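You operate a simulated robot arm through the tools that you are given. There is no shell and no other tool. Be economical: measure what you need, move in short steps, check, and stop when the job is done.

The job below is to be done with a simulated robot arm. You get a single attempt, and the scene is never put back.

TASK
Put the 6 mm key in drawer one and pin the drawer shut.

The check looks at the end state, three seconds after you hand in, the way a careful person would. Anything else that was tipped, shoved, dropped, spilled or broken makes it a failure.

THE ROBOT
A 6-joint arm with a two-finger parallel gripper on a trunk, on a base that drives. Base frame: it is fixed to the floor where the robot stands at the start and does not move with it; the origin is under the middle of the robot, x ahead of it, y to its left, z up. Readings come in mm, degrees, newtons and seconds.
Its first joint turns from -166.0 to 166.0 degrees. Places, roughly: brake lever [500, -300, 700]; drawer one [800, 0, 800]; inside of drawer one [900, -100, 700]; red trolley [900, -100, 300]. Payload 3.91 kg.
The tool frame sits at the grasp point between the pads (the TCP): z along the fingers, y along the line on which they close. The tips reach 30 mm beyond it. The gripper opens to 110 mm. The fingers are 20 mm wide and 10 mm thick; the gripper's body (48 by 112 mm) begins 55 mm behind the TCP.
Orientation is that of the tool frame in the base frame, as a unit quaternion [x, y, z, w]. With the fingers straight down and closing along the base's y, the tool's x points along the base's -x, its y along +y and its z along -z.

THE INTERFACE
- The arm moves only by the tool nudge_tool. Its argument "rows" is text: rows parted by semicolons, each of 7 numbers parted by spaces: the turn, a rotation vector about the tool's x, y, z in degrees, then the shift along the tool's x, y, z in mm, then the finger opening in mm, from 0 to 110. In form: wx wy wz dx dy dz gripper; .... A call has 1 to 10 rows; each row shifts and turns the commanded pose from where the row before left it, along the tool's axes as they then stand. Rows are played at 5 a second. More than 50 mm and 8.6 degrees between two rows, or a gripper value outside its range, and nothing of the call is played. Where a pose cannot be reached the arm comes as near as it can. A force on the tool above 40 N (or 10 N above the force at the start of the call, whichever is more), or a blocked arm, ends the call early, and 0.2 s more pass. Each finger travels about 108 mm/s and halts on what it meets, pressing with about 25 N; the grip force reading is that of the motor and also rises with nothing between the fingers. The clock runs only during rows and for 0.2 s after the last one: add rows that do not move to give the fingers time. The reply holds the time, the measured pose of the TCP, the force on the tool along the base axes, the opening and the grip force, in the units named above and with some noise, with the torque about the TCP (base axes, N m) and any sound that the robot's microphone picked up.
- Cameras (640 x 400 px; columns grow to the right, rows downward): "scene" is now at [668.5, 256.4, 1316.1]; the picture's right is [0.00, -0.17, -0.99], its down [-0.99, -0.10, 0.02] and it looks along [-0.11, 0.98, -0.17] (base axes); focal length 214 px, centre (320, 200). "wrist" rides on the gripper at [72, 17, -103] in the tool frame; the picture's right is [-0.23, 0.97, 0.00], its down [-0.76, -0.18, -0.62] and it looks along [-0.61, -0.14, 0.78] (tool axes); focal length 222 px, centre (320, 200). There is no depth. A picture from a camera that has moved, and an enlarged one, comes with that camera's place and axes in the base frame and with its lens.
- grab_frame(camera): a new picture of that camera. No time passes.
- steer(legs): drives the robot by 1 to 6 legs, each [ahead, left, turn to the left] in mm, mm and degrees, along the robot's own axes; the way and the turn of a leg run together, so that a leg with both is an arc; at most 1500 mm and 180 degrees a leg. The arm and the cameras ride along, it lands a little off, and it stops where it bumps. It gives what a move gives.
- turn_head(pan, tilt): turns the head with the scene camera to pan (to the left, within 80 degrees either way) and tilt (down, from -29 to 69), counted from straight ahead of the robot. It gives what a move gives.
- enlarge(camera, box): a new picture of the part [left, top, right, bottom] of that camera's present view, enlarged. No time passes.
- sign_off(): hands the job in; it is judged then, once.

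Work in short steps. Places have to be worked out from the pictures, the camera data and where the tool is seen: move nearer, look again, correct. Check each grasp and each placing, and mend what went wrong. You have 120 turns and 78 pictures in all, those below and enlarged ones among them. Open the gripper and draw the arm clear of the work before you hand the job in, unless the task says otherwise; then end with one line.

The tools are called after ">>>" as a command line: name --argument value ..., lists and objects as JSON in quotes. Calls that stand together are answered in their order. nudge_tool: Moves the arm, as the interface text tells. Its arguments: {"type":"object","properties":{"rows":{"type":"string"}},"required":["rows"]} The other tools are called the same way: steer (legs) drives the base; turn_head (pan, tilt) turns the head that bears the scene camera; grab_frame (camera) takes a picture; enlarge (camera, box) takes an enlarged picture of a part of a camera's view; sign_off () hands the job in.

At the start:

```text
t: 0.0
position: [569.6, 165.6, 1202.2]
tool_rot: [0.0, 1.0, 0.0, 0.0]
wrist_force: [0.1, 0.3, 0.5]
ft_torque: [0.03, 0.03, 0.02]
width: 110.0
gripper_force: 0.1
robot x, y, heading: [-5.5, 2.2, 0.1]
head pan, tilt: [80.2, 6.1]
```

scene: 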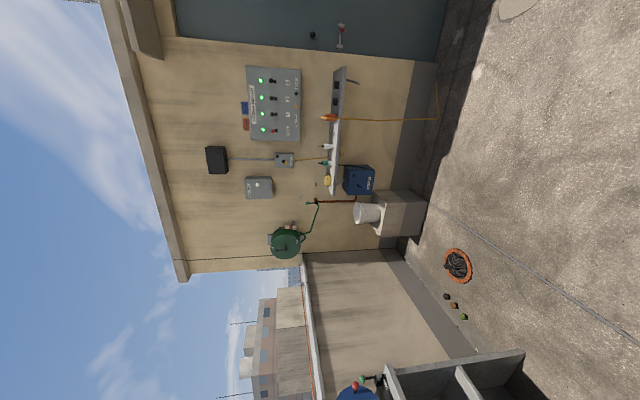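
wrist: 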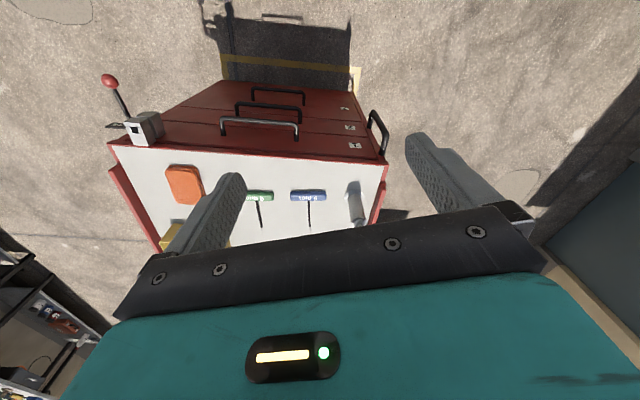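

The scene camera looks off to the left; the wrist camera sees a red trolley with keys on top. I turn the head to the trolley.

>>> turn_head --pan -5 --tilt 40

>>> grab_frame --camera "scene"

>>> enlarge --camera "wrist" --box '[90, 60, 410, 260]'

```text
t: 1.6
position: [568.7, 164.8, 1202.3]
tool_rot: [0.0, 1.0, 0.0, -0.001]
wrist_force: [0.3, -0.8, -0.4]
ft_torque: [0.01, -0.03, -0.02]
width: 110.1
gripper_force: 0.1
robot x, y, heading: [-0.3, 2.8, -0.0]
head pan, tilt: [-5.0, 40.0]
```

```text
75 pictures are left
camera scene: at [614.6, 158.2, 1247.0], right [0.0, -1.0, 0.09], down [-0.77, 0.06, 0.64], along [-0.64, -0.07, -0.76], focal length 214 px, centre (320, 200)
```

scene: 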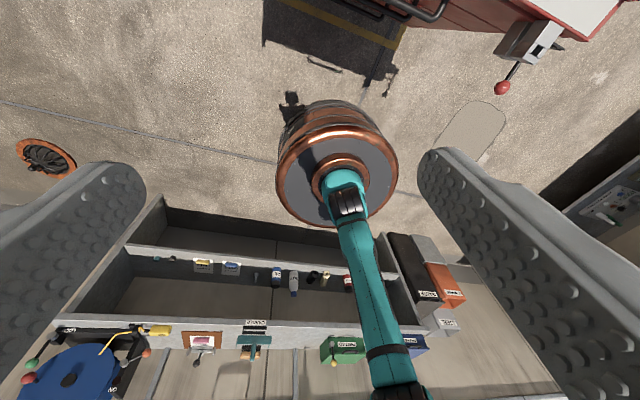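

```text
2.00 times, centred on (250, 160) of wrist
camera zoom: at [497.5, 183.0, 1305.1], right [0.23, 0.97, 0.0], down [0.76, -0.18, 0.62], along [0.61, -0.14, -0.78], focal length 444 px, centre (460, 280)
```

zoom: 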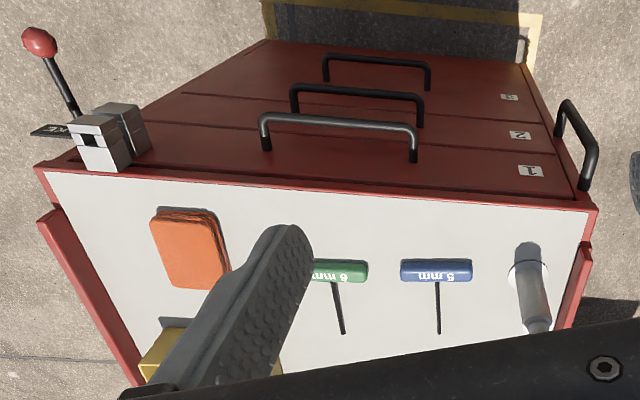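

The head rides on the gripper side (its "ahead" is straight down). I tilt it up toward the trolley.

>>> turn_head --pan 0 --tilt -20

>>> grab_frame --camera "scene"

```text
t: 2.9
position: [568.8, 165.4, 1201.1]
tool_rot: [0.0, 1.0, 0.0, 0.0]
wrist_force: [-1.0, -0.1, -0.2]
ft_torque: [0.01, 0.01, -0.02]
width: 110.1
gripper_force: 0.1
robot x, y, heading: [-1.7, 2.2, 0.3]
head pan, tilt: [0.0, -20.0]
```

```text
73 pictures are left
camera scene: at [707.5, 165.5, 1255.7], right [0.0, -1.0, 0.0], down [-0.94, 0.0, -0.34], along [0.34, 0.0, -0.94], focal length 214 px, centre (320, 200)
```

scene: 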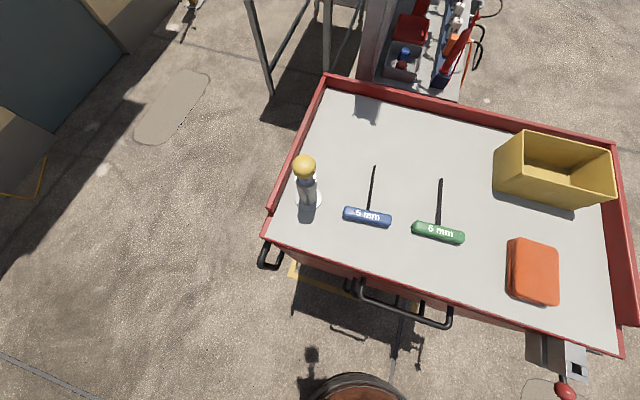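

Clear overhead view: keys, a pin with a yellow knob, and the brake lever. I zoom on the pin/handle and the lever.

>>> enlarge --camera "scene" --box '[250, 140, 410, 240]'

>>> enlarge --camera "scene" --box '[480, 300, 640, 400]'

>>> enlarge --camera "wrist" --box '[90, 60, 190, 160]'

>>> enlarge --camera "wrist" --box '[320, 80, 420, 230]'

```text
4.00 times, centred on (330, 190) of scene
camera zoom: at [707.5, 165.5, 1255.7], right [0.0, -1.0, 0.0], down [-0.94, 0.0, -0.34], along [0.34, 0.0, -0.94], focal length 858 px, centre (280, 240)
```

zoom: 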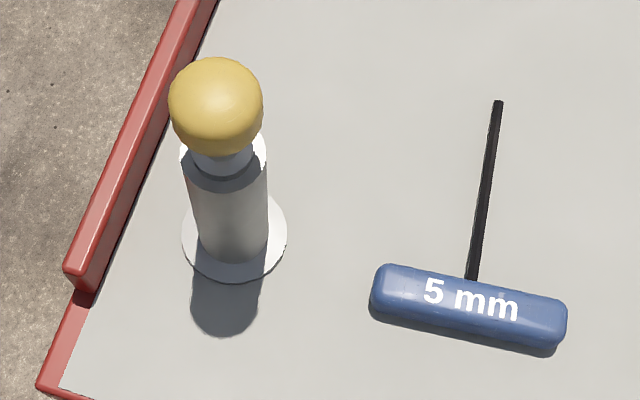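

```text
4.00 times, centred on (560, 350) of scene
camera zoom: at [707.5, 165.5, 1255.7], right [0.0, -1.0, 0.0], down [-0.94, 0.0, -0.34], along [0.34, 0.0, -0.94], focal length 858 px, centre (-640, -400)
```

zoom: 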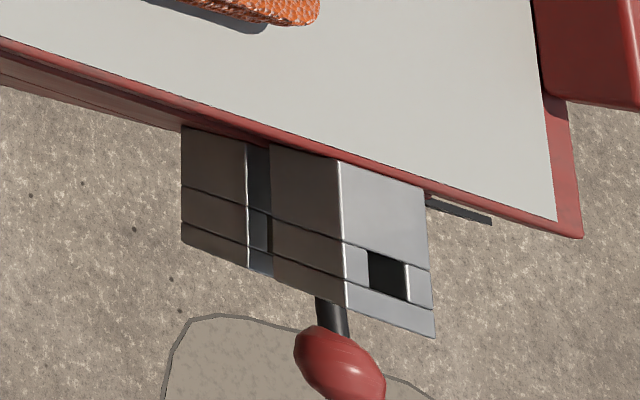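

```text
4.00 times, centred on (140, 110) of wrist
camera zoom: at [497.5, 183.0, 1305.1], right [0.23, 0.97, 0.0], down [0.76, -0.18, 0.62], along [0.61, -0.14, -0.78], focal length 888 px, centre (1040, 560)
```

zoom: 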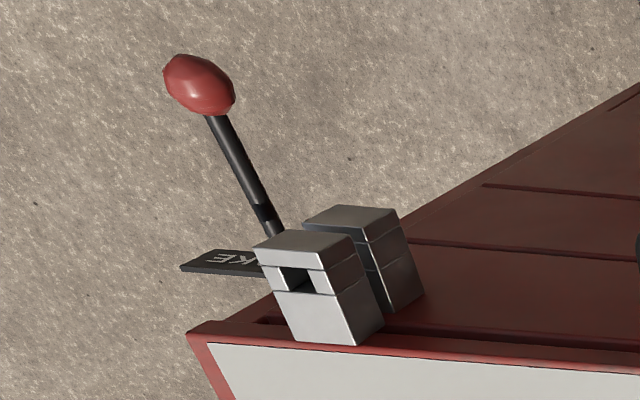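

```text
2.67 times, centred on (370, 155) of wrist
camera zoom: at [497.5, 183.0, 1305.1], right [0.23, 0.97, 0.0], down [0.76, -0.18, 0.62], along [0.61, -0.14, -0.78], focal length 592 px, centre (187, 320)
```

zoom: 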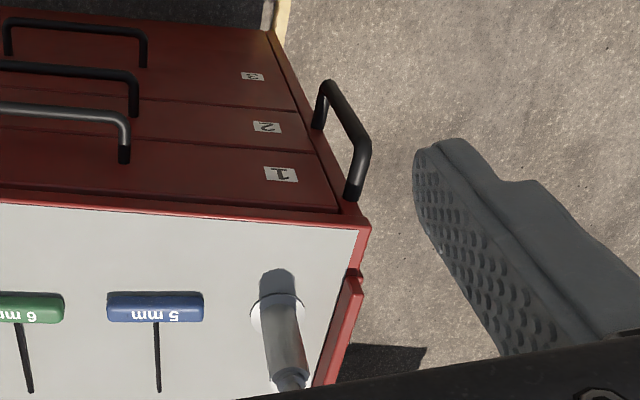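

Tray is at z≈875, green key around (785,-47), pin/plunger around (847,187) with a knob near z≈1010. I move closer for better views of the pin.

>>> nudge_tool --rows "0 0 0 0 50 40 110;0 0 0 0 50 40 110;0 0 0 0 30 30 110;0 0 0 0 0 30 110;0 0 0 0 0 0 110"

>>> grab_frame --camera "wrist"

>>> grab_frame --camera "scene"

```text
refused: row 1 steps farther than a row can; nothing moved
```

```text
68 pictures are left
camera wrist: at [497.5, 183.0, 1305.1], right [0.23, 0.97, 0.0], down [0.76, -0.18, 0.62], along [0.61, -0.14, -0.78], focal length 222 px, centre (320, 200)
```

wrist: 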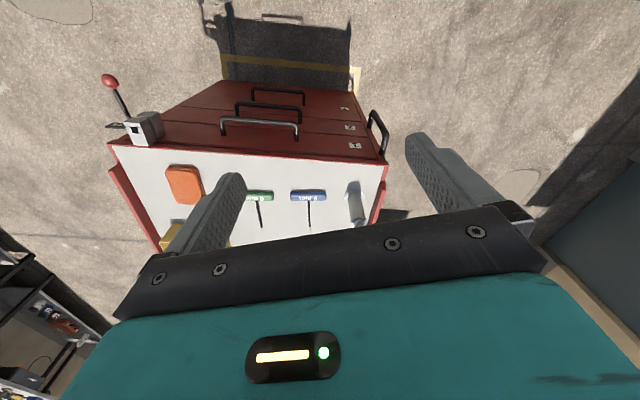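

```text
67 pictures are left
camera scene: at [707.5, 165.5, 1255.7], right [0.0, -1.0, 0.0], down [-0.94, 0.0, -0.34], along [0.34, 0.0, -0.94], focal length 214 px, centre (320, 200)
```

scene: 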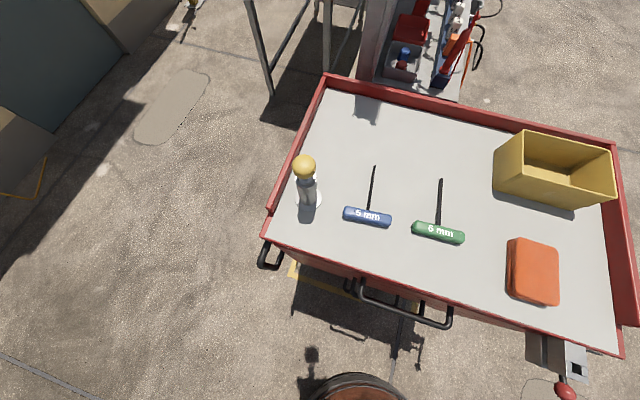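

Row step limit is 50 mm in norm; I retry with smaller rows.

>>> nudge_tool --rows "0 0 0 0 30 38 110;0 0 0 0 30 38 110;0 0 0 0 30 38 110;0 0 0 0 20 36 110;0 0 0 0 0 0 110"

>>> grab_frame --camera "wrist"

>>> grab_frame --camera "scene"

```text
t: 4.1
position: [569.4, 277.2, 1049.7]
tool_rot: [0.0, 1.0, 0.001, 0.0]
wrist_force: [-0.6, 0.2, 0.5]
ft_torque: [-0.01, 0.0, 0.03]
width: 109.8
gripper_force: 0.1
robot x, y, heading: [0.5, 1.0, -0.2]
head pan, tilt: [0.0, -20.0]
```

```text
66 pictures are left
camera wrist: at [497.2, 295.3, 1152.7], right [0.23, 0.97, 0.0], down [0.76, -0.18, 0.62], along [0.61, -0.14, -0.78], focal length 222 px, centre (320, 200)
```

wrist: 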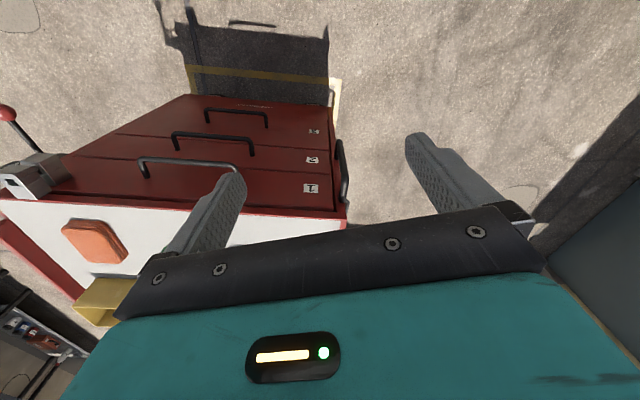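

```text
65 pictures are left
camera scene: at [707.3, 277.8, 1103.3], right [0.0, -1.0, 0.0], down [-0.94, 0.0, -0.34], along [0.34, 0.0, -0.94], focal length 214 px, centre (320, 200)
```

scene: 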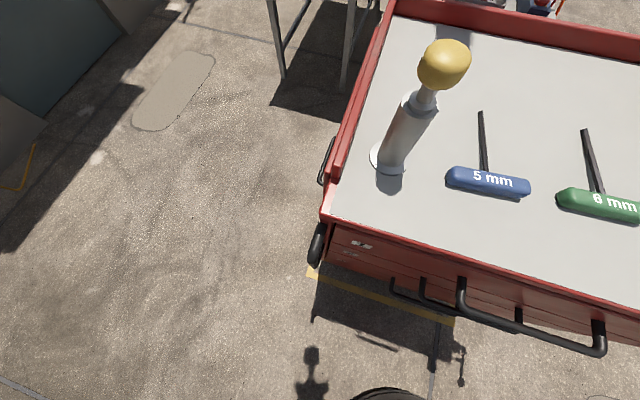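

Pin: sleeve from tray (~848) to ~950, knob centre ~988 at about (857,186). I zoom in on it and the handle.

>>> enlarge --camera "scene" --box '[350, 20, 510, 190]'

>>> enlarge --camera "scene" --box '[310, 190, 640, 370]'

>>> enlarge --camera "wrist" --box '[0, 80, 130, 230]'

```text
2.35 times, centred on (430, 105) of scene
camera zoom: at [707.3, 277.8, 1103.3], right [0.0, -1.0, 0.0], down [-0.94, 0.0, -0.34], along [0.34, 0.0, -0.94], focal length 505 px, centre (61, 424)
```

zoom: 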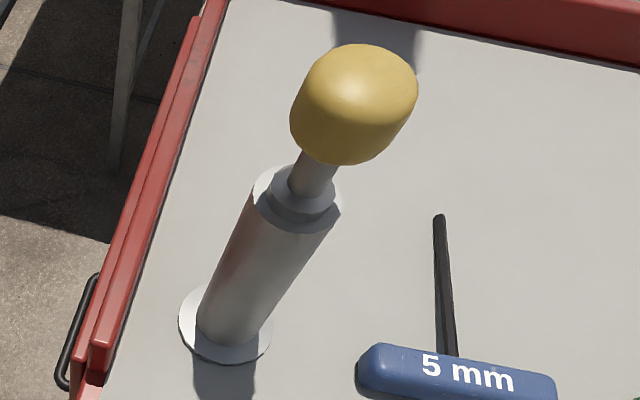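

```text
1.94 times, centred on (475, 280) of scene
camera zoom: at [707.3, 277.8, 1103.3], right [0.0, -1.0, 0.0], down [-0.94, 0.0, -0.34], along [0.34, 0.0, -0.94], focal length 416 px, centre (19, 45)
```

zoom: 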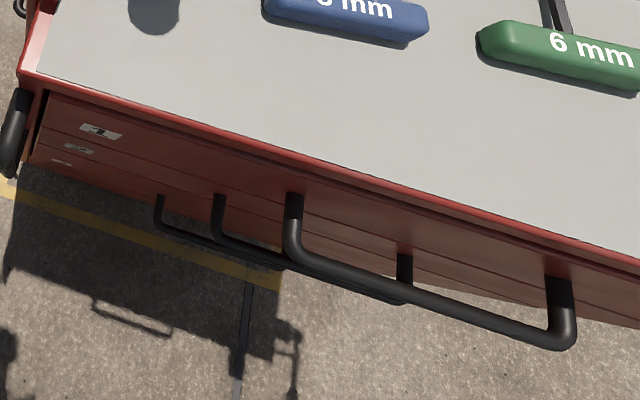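

```text
2.67 times, centred on (65, 155) of wrist
camera zoom: at [497.2, 295.3, 1152.7], right [0.23, 0.97, 0.0], down [0.76, -0.18, 0.62], along [0.61, -0.14, -0.78], focal length 592 px, centre (1000, 320)
```

zoom: 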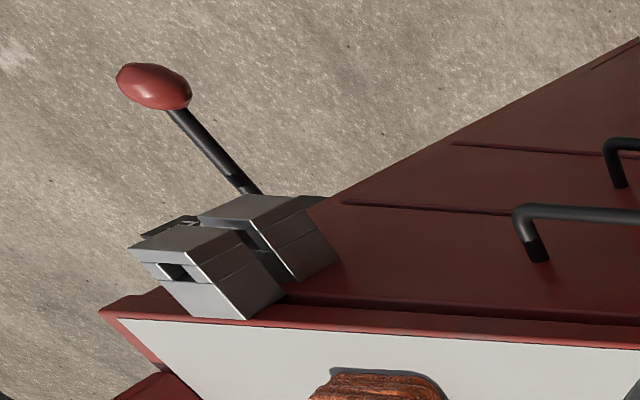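

The lock blocks and brake lever sit near (595,-200). I move over there at safe height for a close look.

>>> nudge_tool --rows "0 0 0 14 -46 0 110;0 0 0 14 -46 0 110;0 0 0 14 -46 0 110;0 0 0 14 -46 0 110;0 0 0 14 -46 0 110;0 0 0 14 -46 0 110;0 0 0 14 -46 0 110;0 0 0 14 -46 0 110;0 0 0 14 -46 0 110;0 0 0 0 -46 0 110"

>>> grab_frame --camera "wrist"

>>> grab_frame --camera "scene"

```text
t: 6.3
position: [442.0, -183.2, 1051.7]
tool_rot: [0.0, 1.0, 0.001, 0.0]
wrist_force: [0.2, 0.2, -0.1]
ft_torque: [-0.04, -0.04, 0.01]
width: 109.9
gripper_force: 0.1
robot x, y, heading: [1.1, 0.8, -0.1]
head pan, tilt: [0.0, -20.0]
```

```text
61 pictures are left
camera wrist: at [370.2, -165.7, 1154.7], right [0.23, 0.97, 0.0], down [0.76, -0.18, 0.62], along [0.61, -0.14, -0.78], focal length 222 px, centre (320, 200)
```

wrist: 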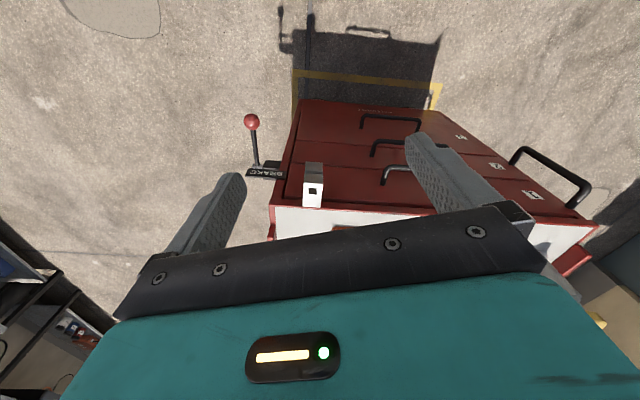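

```text
60 pictures are left
camera scene: at [580.3, -182.9, 1105.3], right [0.0, -1.0, 0.0], down [-0.94, 0.0, -0.34], along [0.34, 0.0, -0.94], focal length 214 px, centre (320, 200)
```

scene: 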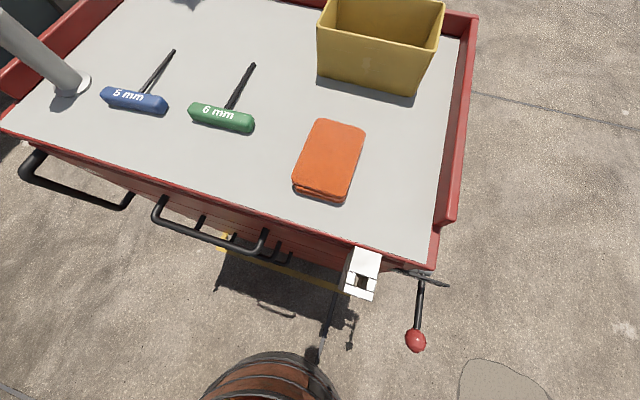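

>>> enlarge --camera "scene" --box '[320, 220, 480, 360]'

>>> enlarge --camera "wrist" --box '[230, 100, 390, 220]'

```text
2.86 times, centred on (400, 290) of scene
camera zoom: at [580.3, -182.9, 1105.3], right [0.0, -1.0, 0.0], down [-0.94, 0.0, -0.34], along [0.34, 0.0, -0.94], focal length 613 px, centre (91, -57)
```

zoom: 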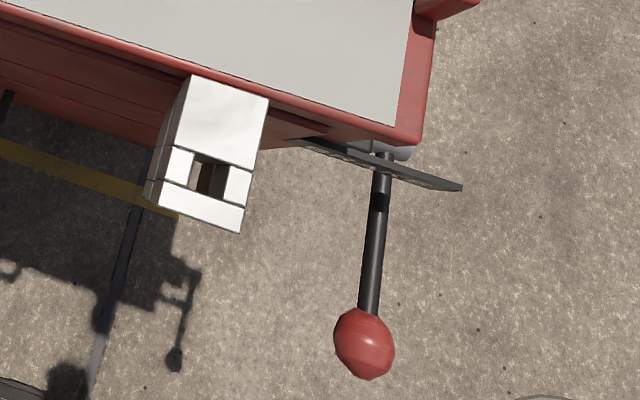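

```text
3.33 times, centred on (310, 160) of wrist
camera zoom: at [370.2, -165.7, 1154.7], right [0.23, 0.97, 0.0], down [0.76, -0.18, 0.62], along [0.61, -0.14, -0.78], focal length 740 px, centre (353, 333)
```

zoom: 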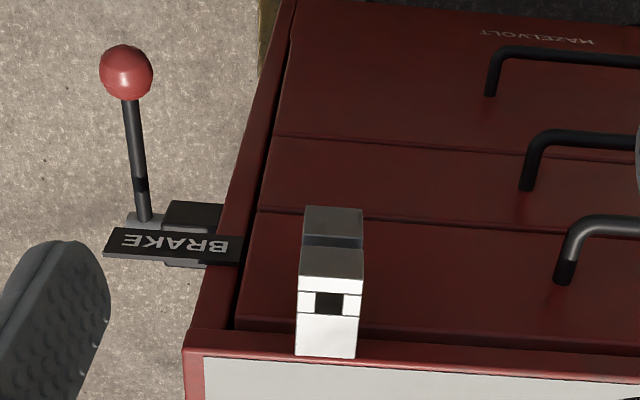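

The hasp: a block with a square vertical hole above another on the drawer, currently empty; the lever is horizontal beside a BRAKE plate. I lower and tilt the wrist for a look at the lever, hasp and wheels from the side.

>>> nudge_tool --rows "0 0 0 8.4 -29.4 30.4 110;0 0 0 8.4 -29.4 30.4 110;0 0 0 8.4 -29.4 30.4 110;0 0 0 8.4 -29.4 30.4 110;0 0 0 8.4 -29.4 30.4 110;0 -8.5 0 0 0 0 110;0 -8.5 0 0 0 0 110;0 -8.5 0 0 0 0 110;0 -8.5 0 0 0 0 110;0 0 0 0 0 0 110"

>>> grab_frame --camera "wrist"

>>> grab_frame --camera "scene"

```text
t: 8.5
position: [401.4, -330.6, 899.3]
tool_rot: [-0.001, 0.956, 0.001, 0.294]
wrist_force: [-0.3, 0.2, -0.7]
ft_torque: [0.0, -0.01, 0.0]
width: 110.1
gripper_force: 0.1
robot x, y, heading: [-0.7, -1.2, -0.0]
head pan, tilt: [0.0, -20.0]
```

```text
57 pictures are left
camera wrist: at [284.4, -313.8, 944.6], right [0.19, 0.97, 0.13], down [0.28, -0.18, 0.94], along [0.94, -0.14, -0.31], focal length 222 px, centre (320, 200)
```

wrist: 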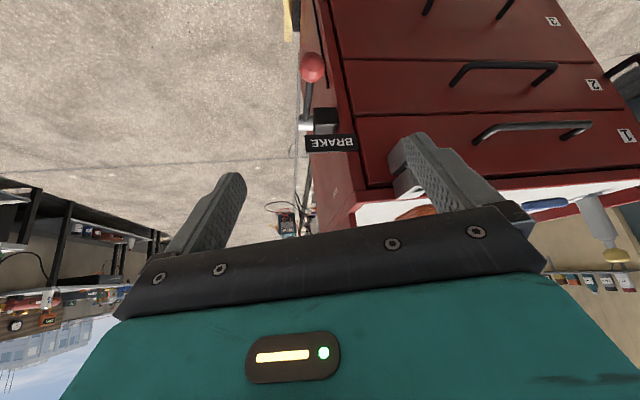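

```text
56 pictures are left
camera scene: at [485.7, -331.2, 1022.4], right [0.0, -1.0, 0.0], down [-0.59, 0.0, -0.81], along [0.81, 0.0, -0.59], focal length 214 px, centre (320, 200)
```

scene: 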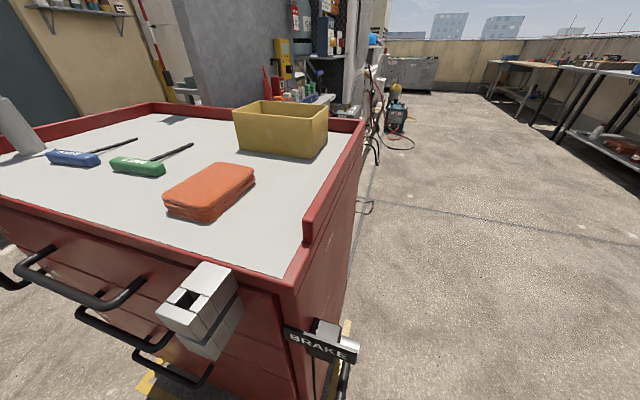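

>>> enlarge --camera "scene" --box '[140, 240, 380, 400]'

>>> enlarge --camera "wrist" --box '[270, 20, 410, 160]'

```text
2.50 times, centred on (260, 320) of scene
camera zoom: at [485.7, -331.2, 1022.4], right [0.0, -1.0, 0.0], down [-0.59, 0.0, -0.81], along [0.81, 0.0, -0.59], focal length 536 px, centre (470, -100)
```

zoom: 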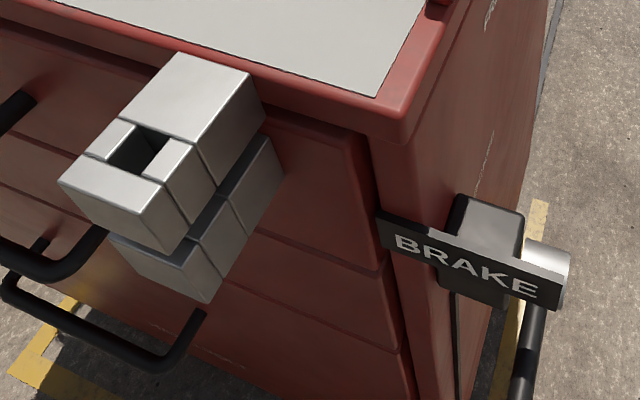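

```text
2.86 times, centred on (340, 90) of wrist
camera zoom: at [284.4, -313.8, 944.6], right [0.19, 0.97, 0.13], down [0.28, -0.18, 0.94], along [0.94, -0.14, -0.31], focal length 635 px, centre (263, 514)
```

zoom: 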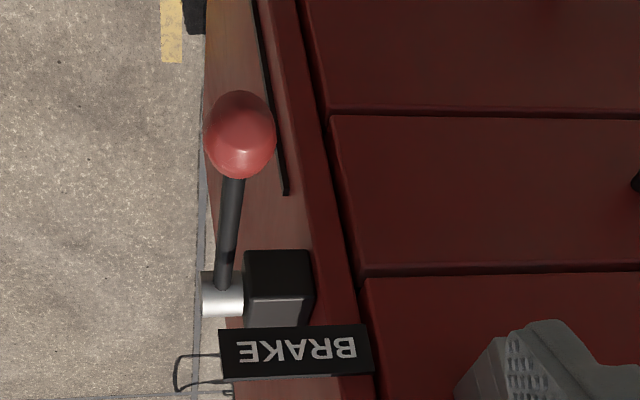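

There's some text on the trolley side; I enlarge that.

>>> enlarge --camera "scene" --box '[295, 190, 375, 260]'

>>> enlarge --camera "scene" --box '[290, 310, 390, 400]'

```text
5.71 times, centred on (335, 225) of scene
camera zoom: at [485.7, -331.2, 1022.4], right [0.0, -1.0, 0.0], down [-0.59, 0.0, -0.81], along [0.81, 0.0, -0.59], focal length 1226 px, centre (234, 57)
```

zoom: 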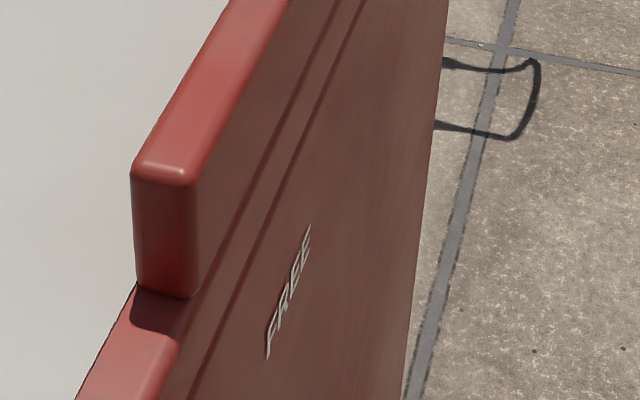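

```text
4.44 times, centred on (340, 355) of scene
camera zoom: at [485.7, -331.2, 1022.4], right [0.0, -1.0, 0.0], down [-0.59, 0.0, -0.81], along [0.81, 0.0, -0.59], focal length 953 px, centre (231, -489)
```

zoom: 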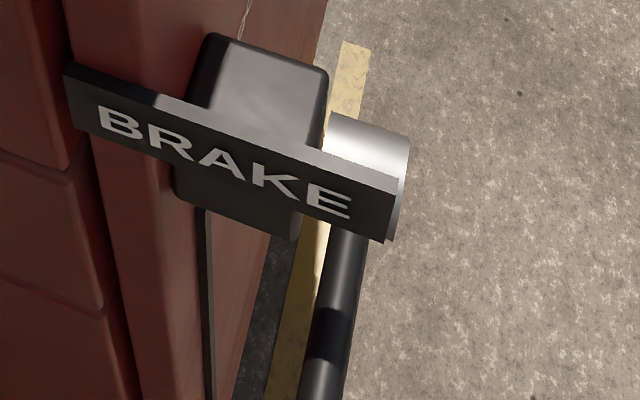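

"FREE" is painted on the side panel; I want to see the side panel's full marking, so I move to the right side and pan the head left.

>>> nudge_tool --rows "0 0 0 0 -48 0 110;0 0 0 0 -48 0 110;0 0 0 0 -48 0 110;0 0 0 0 -48 0 110;0 0 0 0 -48 0 110;0 0 0 0 -48 0 110;0 0 0 22 -25 33 110;0 0 0 22 0 33 110;0 0 0 0 0 0 110"

>>> turn_head --pan 65 --tilt 0

>>> grab_frame --camera "scene"

```text
t: 10.5
position: [402.5, -645.4, 821.2]
tool_rot: [-0.001, 0.956, 0.0, 0.292]
wrist_force: [0.8, 0.5, 0.5]
ft_torque: [0.0, -0.01, 0.01]
width: 109.8
gripper_force: 0.0
robot x, y, heading: [1.3, -0.5, -0.3]
head pan, tilt: [0.0, -20.0]
```

```text
t: 11.8
position: [401.1, -645.0, 821.9]
tool_rot: [0.0, 0.956, 0.0, 0.293]
wrist_force: [-0.6, 0.0, 0.5]
ft_torque: [0.0, 0.01, -0.01]
width: 110.1
gripper_force: 0.1
robot x, y, heading: [1.4, -1.7, 0.0]
head pan, tilt: [65.0, 0.0]
```

```text
51 pictures are left
camera scene: at [440.5, -563.4, 960.2], right [0.51, -0.42, -0.75], down [-0.83, 0.0, -0.56], along [0.24, 0.91, -0.35], focal length 214 px, centre (320, 200)
```

scene: 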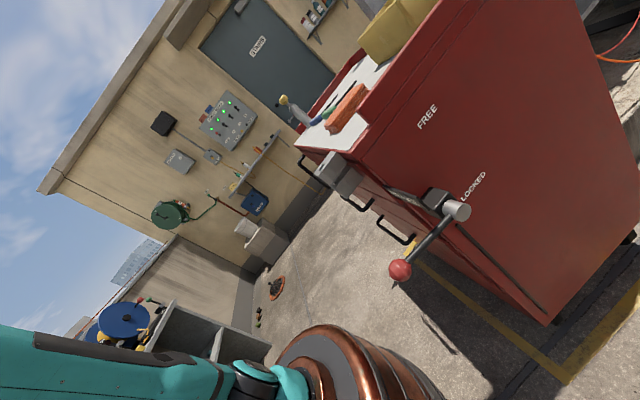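

>>> enlarge --camera "scene" --box '[370, 80, 550, 300]'

```text
1.82 times, centred on (460, 190) of scene
camera zoom: at [440.5, -563.4, 960.2], right [0.51, -0.42, -0.75], down [-0.83, 0.0, -0.56], along [0.24, 0.91, -0.35], focal length 390 px, centre (66, 218)
```

zoom: 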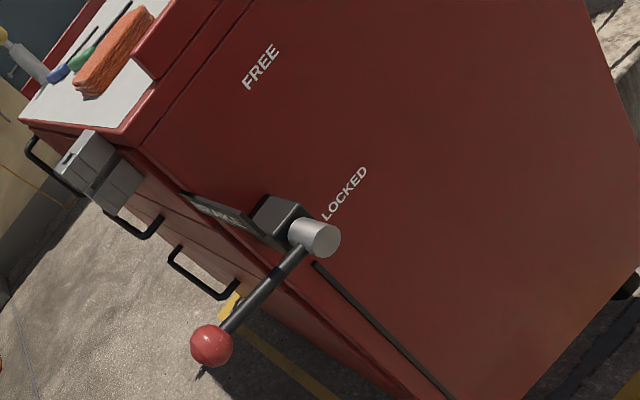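

Lever height matches "LOCKED" (horizontal); "FREE" is a lever length above it, so the brake is locked. I raise the arm and return to the front of drawer one.

>>> nudge_tool --rows "0 0 0 -25 0 -37 110;0 0 0 -25 0 -37 110;0 0 0 -25 0 -37 110;0 0 0 -25 0 -37 110;0 0 0 0 48 0 110;0 0 0 0 48 0 110;0 0 0 0 48 0 110;0 0 0 0 48 0 110;0 0 0 0 48 0 110;0 0 0 0 48 0 110"

>>> nudge_tool --rows "0 8.5 0 0 48 0 110;0 8.5 0 0 48 0 110;0 8.5 0 0 48 0 110;0 8.5 0 0 48 0 110;0 0 0 0 48 0 110;0 0 0 0 48 0 110;0 0 0 0 48 0 110;0 0 8.5 0 0 0 110;0 0 8.5 0 0 0 110;0 0 0 0 0 0 110"

>>> turn_head --pan 0 --tilt 0

>>> grab_frame --camera "scene"

```text
t: 14.1
position: [402.8, -354.4, 998.5]
tool_rot: [0.0, 0.956, 0.001, 0.293]
wrist_force: [0.0, -0.1, 0.1]
ft_torque: [0.05, -0.02, -0.02]
width: 110.0
gripper_force: 0.0
robot x, y, heading: [0.4, -0.7, 0.0]
head pan, tilt: [65.0, 0.0]
```

```text
t: 16.2
position: [401.8, -21.7, 999.7]
tool_rot: [0.149, 0.989, -0.001, 0.001]
wrist_force: [-0.3, -0.8, 0.1]
ft_torque: [-0.02, 0.04, 0.02]
width: 109.9
gripper_force: 0.1
robot x, y, heading: [3.5, -3.0, 0.1]
head pan, tilt: [65.0, 0.0]
```

```text
t: 17.6
position: [401.1, -20.6, 998.8]
tool_rot: [0.149, 0.989, -0.001, 0.0]
wrist_force: [-0.3, 0.0, -0.3]
ft_torque: [0.01, 0.0, -0.02]
width: 110.0
gripper_force: 0.1
robot x, y, heading: [0.2, 0.5, -0.0]
head pan, tilt: [0.0, 0.0]
```

```text
49 pictures are left
camera scene: at [505.8, -53.4, 1039.3], right [-0.29, -0.96, 0.0], down [-0.96, 0.29, 0.0], along [0.0, 0.0, -1.0], focal length 214 px, centre (320, 200)
```

scene: 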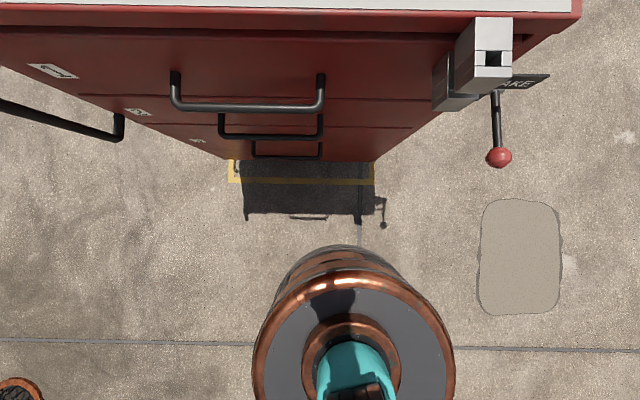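

Drawer-one handle bar centre ≈(650,1,762), about 44 mm off the face; I'll hook it with closed fingers tilted 20°. First the pre-approach pose in front of and above it.

>>> nudge_tool --rows "0 0 0 -36 15.5 22 0;0 0 0 -36 15.5 22 0;0 0 0 -36 15.5 22 0;0 0 0 -36 15.5 22 0;0 0 0 -36 15.5 22 0;0 0 0 -37.5 15.5 22 0;0 -6.7 0 0 0 0 0;0 -6.7 0 0 0 0 0;0 -6.6 0 0 0 0 0;0 0 0 0 0 0 0"

>>> grab_frame --camera "wrist"

>>> grab_frame --camera "scene"

```text
t: 19.8
position: [637.4, 4.8, 867.9]
tool_rot: [0.145, 0.974, -0.026, 0.173]
wrist_force: [-0.6, 0.2, -0.2]
ft_torque: [0.01, -0.01, 0.0]
width: 0.0
gripper_force: 25.0
robot x, y, heading: [0.3, 1.1, 0.2]
head pan, tilt: [0.0, 0.0]
```

```text
48 pictures are left
camera wrist: at [543.9, 51.7, 939.4], right [0.49, 0.87, 0.08], down [0.43, -0.32, 0.85], along [0.76, -0.38, -0.53], focal length 222 px, centre (320, 200)
```

wrist: 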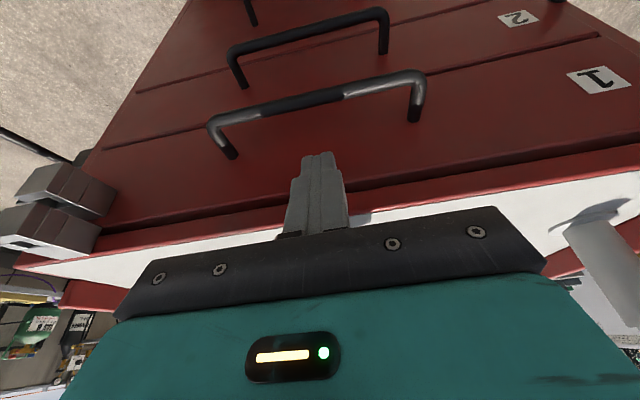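

```text
47 pictures are left
camera scene: at [721.9, -21.4, 942.5], right [-0.29, -0.96, 0.0], down [-0.9, 0.27, -0.34], along [0.33, -0.1, -0.94], focal length 214 px, centre (320, 200)
```

scene: 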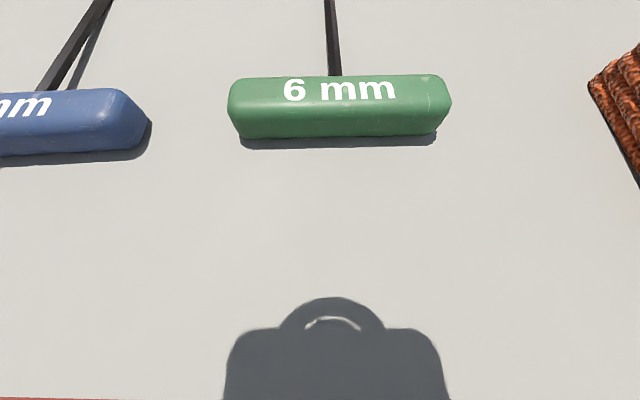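

Refined bar: from (672,86) to (621,-91) at z≈768. Sliding 95 mm along the tool axis puts the closed fingers behind the bar; doing so gently.

>>> nudge_tool --rows "0 0 0 1 0 24 0;0 0 0 0 0 24 0;0 0 0 0 0 20 0;0 0 0 0 0 14 0;0 0 0 0 0 13 0;0 0 0 0 0 0 0"

>>> grab_frame --camera "wrist"

```text
t: 21.0
position: [663.1, -3.1, 787.5]
tool_rot: [0.146, 0.973, -0.024, 0.175]
wrist_force: [-22.5, 2.4, 19.0]
ft_torque: [-0.52, -1.42, -0.28]
width: 0.0
gripper_force: 24.7
robot x, y, heading: [-0.5, -1.4, 0.0]
head pan, tilt: [0.0, 0.0]
stopped in row 5: the force on the tool passed its limit at 74 N (the readings are from after the stop); the commanded pose is now the measured one
```

```text
46 pictures are left
camera wrist: at [570.7, 44.5, 859.7], right [0.49, 0.87, 0.08], down [0.42, -0.32, 0.85], along [0.76, -0.38, -0.52], focal length 222 px, centre (320, 200)
```

wrist: 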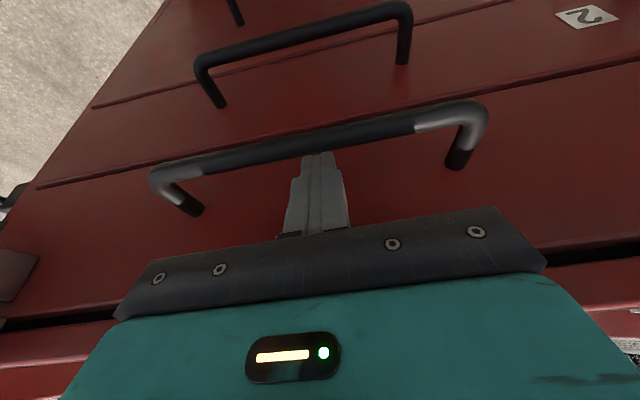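

Torque says the gripper body touched the tray rim, not the fingertip; the tip is already just behind the bar. I back off slightly, tilt 8° more, and go a little deeper.

>>> nudge_tool --rows "0 0 0 2 0 -1 0;0 -8 0 2 0 0 0;0 0 0 0 0 5 0;0 0 0 0 0 4 0;0 0 0 0 0 0 0"

>>> enlarge --camera "wrist" --box '[220, 80, 440, 220]'

```text
t: 21.8
position: [661.5, -0.5, 782.4]
tool_rot: [0.143, 0.959, -0.035, 0.242]
wrist_force: [-13.9, 3.4, 4.0]
ft_torque: [0.05, 0.23, -0.08]
width: 0.0
gripper_force: 24.9
robot x, y, heading: [-0.4, -1.4, -0.1]
head pan, tilt: [0.0, 0.0]
stopped in row 4: the force on the tool passed its limit at 59 N (the readings are from after the stop); the commanded pose is now the measured one
```

```text
2.86 times, centred on (330, 150) of wrist
camera zoom: at [559.5, 48.7, 838.8], right [0.48, 0.87, 0.11], down [0.31, -0.28, 0.91], along [0.82, -0.4, -0.4], focal length 635 px, centre (291, 343)
```

zoom: 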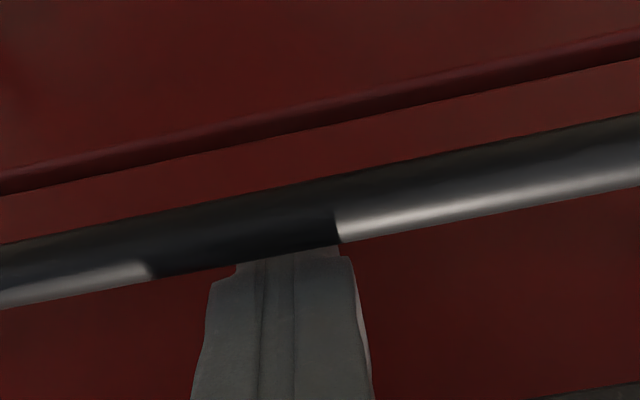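

The tip now lightly touches the drawer face behind the bar, about 12 mm below the bar's centre. I pull straight outward in small steps.

>>> nudge_tool --rows "0 0 0 7.06 0 -3.75 0;0 0 0 7.06 0 -3.75 0;0 0 0 7.06 0 -3.75 0;0 0 0 7.06 0 -3.75 0;0 0 0 7.06 0 -3.75 0;0 0 0 0 0 0 0"

>>> grab_frame --camera "wrist"

```text
t: 23.2
position: [623.9, 11.5, 781.2]
tool_rot: [0.144, 0.959, -0.036, 0.241]
wrist_force: [0.4, -0.4, 1.5]
ft_torque: [0.0, -0.02, 0.0]
width: 0.1
gripper_force: 24.3
robot x, y, heading: [-2.1, -0.4, -0.2]
head pan, tilt: [0.0, 0.0]
```

```text
44 pictures are left
camera wrist: at [522.5, 60.6, 837.7], right [0.48, 0.87, 0.11], down [0.31, -0.28, 0.91], along [0.82, -0.4, -0.4], focal length 222 px, centre (320, 200)
```

wrist: 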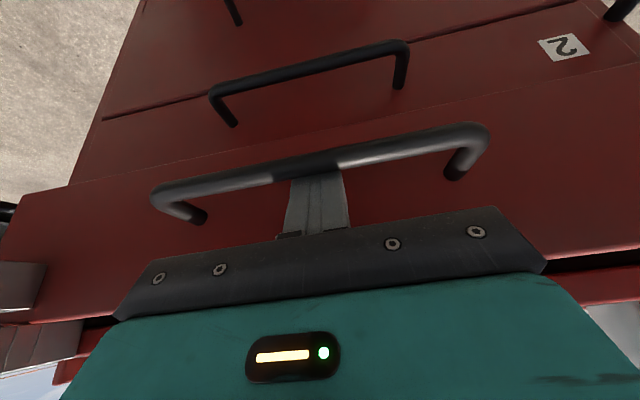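

The drawer is sliding out with little force. I pull it further.

>>> nudge_tool --rows "0 0 0 14.1 0 -7.5 0;0 0 0 14.1 0 -7.5 0;0 0 0 14.1 0 -7.5 0;0 0 0 14.1 0 -7.5 0;0 0 0 14.1 0 -7.5 0;0 0 0 14.1 0 -7.5 0;0 0 0 14.1 0 -7.5 0;0 0 0 14.1 0 -7.5 0;0 0 0 14.1 0 -7.5 0;0 0 0 0 0 0 0"

>>> grab_frame --camera "scene"

```text
t: 25.4
position: [486.6, 53.5, 781.2]
tool_rot: [0.143, 0.959, -0.036, 0.241]
wrist_force: [1.0, 0.1, 0.3]
ft_torque: [-0.04, -0.02, 0.0]
width: 0.1
gripper_force: 25.4
robot x, y, heading: [-1.3, 1.1, 0.2]
head pan, tilt: [0.0, 0.0]
```

```text
43 pictures are left
camera scene: at [559.9, 31.0, 868.5], right [-0.29, -0.96, 0.0], down [-0.84, 0.26, -0.47], along [0.45, -0.14, -0.88], focal length 214 px, centre (320, 200)
```

scene: 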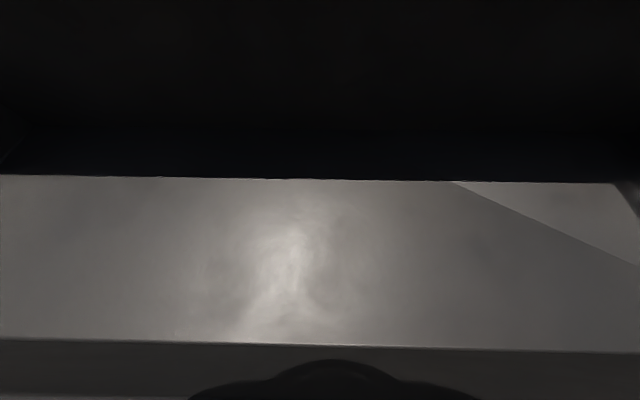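

Drawer is open about 160 mm with an empty-looking interior. I pull ~90 mm more, then withdraw the fingers and look.

>>> nudge_tool --rows "0 0 0 14.1 0 -7.5 0;0 0 0 14.1 0 -7.5 0;0 0 0 14.1 0 -7.5 0;0 0 0 14.1 0 -7.5 0;0 0 0 14.1 0 -7.5 0;0 0 0 14.1 0 -7.5 0;0 0 0 0 0 0 0"

>>> nudge_tool --rows "0 0 0 -4 0 2 0;0 0 0 0 0 -20 0;0 0 0 0 0 -35 0;0 8 0 0 0 -45 0;0 8 0 0 0 -45 0;0 8 0 0 0 -45 0;0 4 0 0 0 -45 30;0 0 0 0 0 -45 30;0 0 0 0 0 -45 30;0 0 0 0 0 0 30"

>>> turn_head --pan 0 --tilt -15

>>> grab_frame --camera "scene"

```text
t: 26.7
position: [409.1, 75.8, 781.3]
tool_rot: [0.143, 0.958, -0.034, 0.246]
wrist_force: [5.6, -3.7, 5.1]
ft_torque: [0.07, -0.02, -0.07]
width: 0.1
gripper_force: 25.6
robot x, y, heading: [-1.5, 1.0, 0.1]
head pan, tilt: [0.0, 0.0]
stopped in row 6: the force on the tool passed its limit at 68 N (the readings are from after the stop); the commanded pose is now the measured one
```

```text
t: 28.9
position: [338.8, 97.6, 1092.8]
tool_rot: [0.148, 0.989, 0.002, 0.007]
wrist_force: [0.5, -0.4, -0.3]
ft_torque: [-0.02, 0.01, -0.01]
width: 30.0
gripper_force: 0.1
robot x, y, heading: [-0.1, -2.4, -0.2]
head pan, tilt: [0.0, 0.0]
```

```text
t: 29.7
position: [338.6, 98.2, 1092.8]
tool_rot: [0.148, 0.989, 0.002, 0.006]
wrist_force: [0.2, -0.1, 0.2]
ft_torque: [0.05, -0.01, 0.01]
width: 30.0
gripper_force: 0.1
robot x, y, heading: [-0.6, -1.7, 0.1]
head pan, tilt: [0.0, -15.0]
```

```text
42 pictures are left
camera scene: at [463.6, 58.8, 1144.1], right [-0.29, -0.96, 0.0], down [-0.92, 0.28, -0.27], along [0.26, -0.08, -0.96], focal length 214 px, centre (320, 200)
```

scene: 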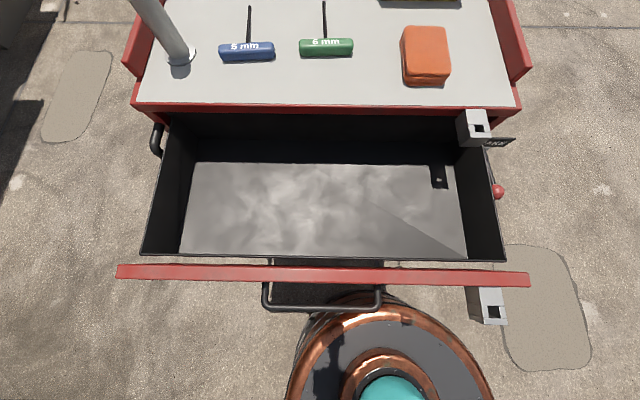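

Drawer is fully open; hasp blocks have matching square holes. I zoom on the drawer interior and on the keys.

>>> enlarge --camera "scene" --box '[400, 100, 540, 340]'

>>> enlarge --camera "scene" --box '[140, 0, 380, 140]'

```text
1.67 times, centred on (470, 220) of scene
camera zoom: at [463.6, 58.8, 1144.1], right [-0.29, -0.96, 0.0], down [-0.92, 0.28, -0.27], along [0.26, -0.08, -0.96], focal length 358 px, centre (70, 167)
```

zoom: 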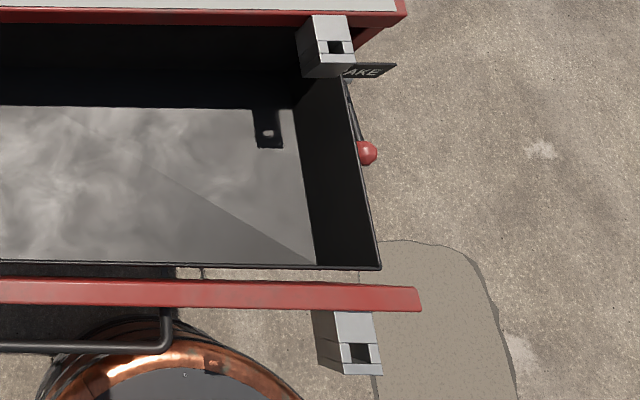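

```text
2.67 times, centred on (260, 70) of scene
camera zoom: at [463.6, 58.8, 1144.1], right [-0.29, -0.96, 0.0], down [-0.92, 0.28, -0.27], along [0.26, -0.08, -0.96], focal length 572 px, centre (480, 547)
```

zoom: 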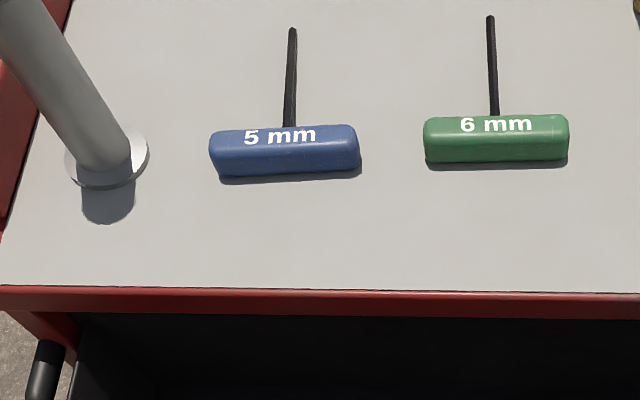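

The dark patch is just the hasp's shadow; drawer is empty. Now I move over the green key for a straight-down view.

>>> nudge_tool --rows "0 0 0 -44.4 0.7 14 30;0 0 0 -44.4 0.7 14 30;0 0 0 -44.4 0.7 14 30;0 0 0 -44.4 0.7 14 30;0 0 0 -44.4 0.7 14 30;0 0 0 -44.4 0.7 14 30;0 0 0 -44.4 0.7 14 30;0 0 0 -44.4 0.7 14 30;0 0 0 0 0 0 30"

>>> turn_head --pan 0 --tilt 0

>>> grab_frame --camera "scene"

>>> grab_frame --camera "wrist"

```text
t: 31.7
position: [681.4, -3.0, 983.4]
tool_rot: [0.149, 0.989, 0.0, 0.005]
wrist_force: [0.0, -0.7, 0.4]
ft_torque: [-0.01, 0.02, 0.0]
width: 30.1
gripper_force: 0.2
robot x, y, heading: [-4.7, -3.9, -0.1]
head pan, tilt: [0.0, -15.0]
```

```text
t: 32.5
position: [681.1, -2.3, 983.5]
tool_rot: [0.148, 0.989, 0.001, 0.005]
wrist_force: [0.2, -0.4, -0.2]
ft_torque: [-0.05, 0.02, -0.01]
width: 30.1
gripper_force: 0.0
robot x, y, heading: [-0.9, -0.8, -0.2]
head pan, tilt: [0.0, 0.0]
```

```text
39 pictures are left
camera scene: at [785.6, -34.5, 1025.4], right [-0.29, -0.96, 0.0], down [-0.96, 0.29, -0.01], along [0.01, 0.0, -1.0], focal length 214 px, centre (320, 200)
```

scene: 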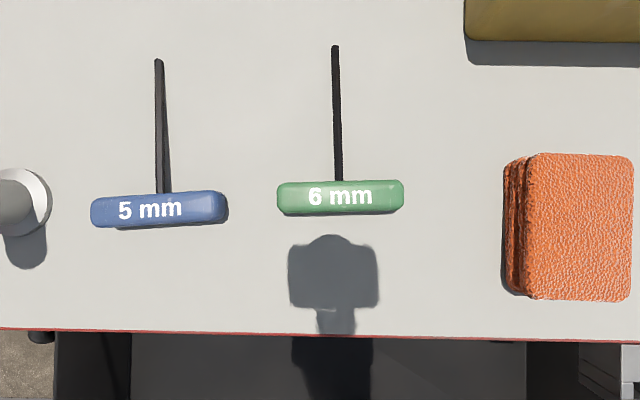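

```text
38 pictures are left
camera wrist: at [617.0, 35.4, 1086.9], right [0.5, 0.87, 0.01], down [0.67, -0.39, 0.63], along [0.55, -0.31, -0.78], focal length 222 px, centre (320, 200)
```

wrist: 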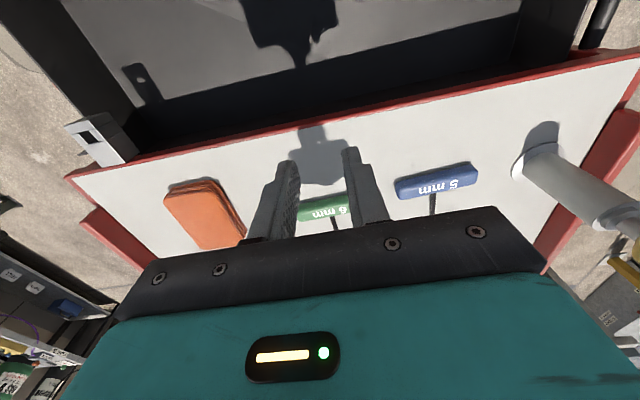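

Key handle top ≈ z 878, so tray ≈ 858. I'll grip the stem next to the handle at about (812,-56); moving above it first.

>>> nudge_tool --rows "0 0 0 -35.2 -3.3 13.4 40;0 0 0 -35.2 -3.3 13.4 40;0 0 0 -35.2 -3.3 13.4 40;0 0 0 -35.2 -3.3 13.4 40;0 0 0 0 0 0 40"

>>> turn_head --pan 0 --tilt 50

>>> grab_frame --camera "scene"

>>> grab_frame --camera "wrist"

```text
t: 33.6
position: [813.9, -55.7, 931.3]
tool_rot: [0.148, 0.989, 0.001, 0.006]
wrist_force: [0.3, 0.3, -0.2]
ft_torque: [-0.02, 0.01, -0.01]
width: 40.2
gripper_force: 0.1
robot x, y, heading: [1.0, 6.4, -0.0]
head pan, tilt: [0.0, 0.0]
```

```text
t: 34.8
position: [814.0, -55.6, 932.5]
tool_rot: [0.147, 0.989, 0.001, 0.006]
wrist_force: [-0.2, 0.0, -0.2]
ft_torque: [0.0, -0.03, 0.0]
width: 40.0
gripper_force: 0.1
robot x, y, heading: [0.9, 2.5, -0.1]
head pan, tilt: [0.0, 50.0]
```

```text
37 pictures are left
camera scene: at [843.0, -65.2, 985.7], right [-0.29, -0.96, 0.0], down [-0.62, 0.19, 0.76], along [-0.73, 0.22, -0.65], focal length 214 px, centre (320, 200)
```

scene: 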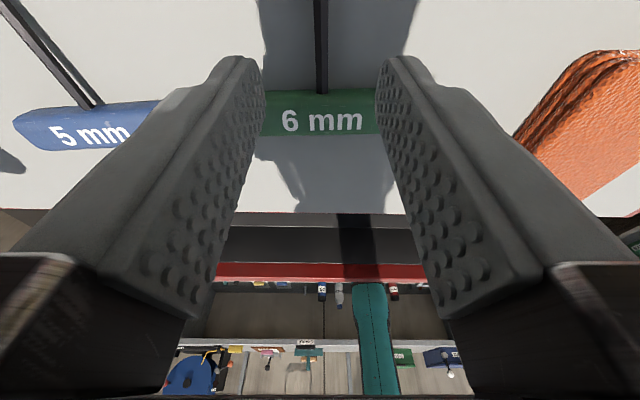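

```text
36 pictures are left
camera wrist: at [749.0, -18.0, 1035.1], right [0.5, 0.87, 0.01], down [0.67, -0.39, 0.63], along [0.55, -0.31, -0.78], focal length 222 px, centre (320, 200)
```

wrist: 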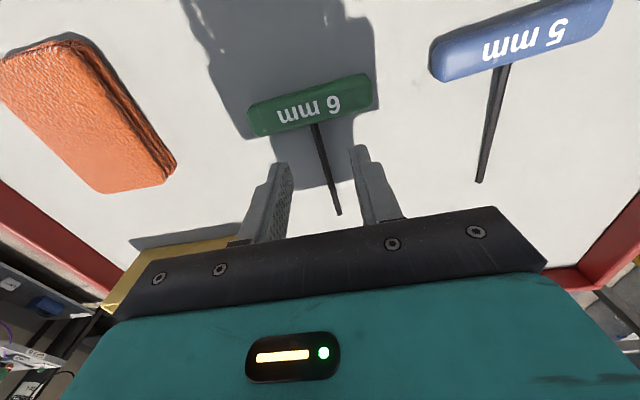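

Well centred over the stem. I descend about 38 mm.

>>> nudge_tool --rows "0 0 0 0 0 15 40;0 0 0 0 0 13 40;0 0 0 0 0 6 40;0 0 0 0 0 4 40;0 0 0 0 0 0 40"

>>> grab_frame --camera "scene"

```text
t: 36.0
position: [812.8, -56.0, 892.8]
tool_rot: [0.148, 0.989, 0.001, 0.005]
wrist_force: [0.0, -0.7, 0.0]
ft_torque: [-0.02, 0.02, 0.04]
width: 40.1
gripper_force: 0.0
robot x, y, heading: [-2.6, 1.3, 0.0]
head pan, tilt: [0.0, 50.0]
```

```text
35 pictures are left
camera scene: at [841.8, -64.9, 945.8], right [-0.29, -0.96, 0.0], down [-0.62, 0.19, 0.76], along [-0.73, 0.22, -0.65], focal length 214 px, centre (320, 200)
```

scene: 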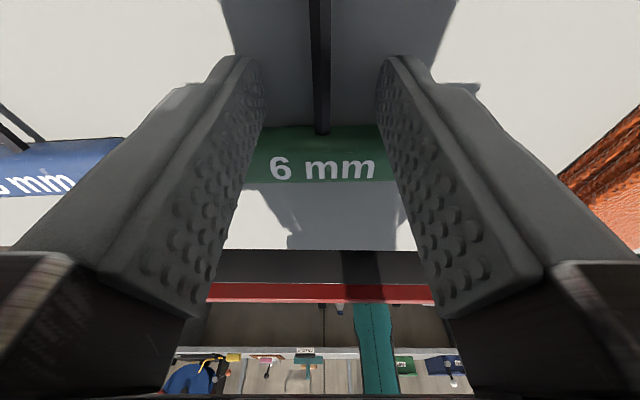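

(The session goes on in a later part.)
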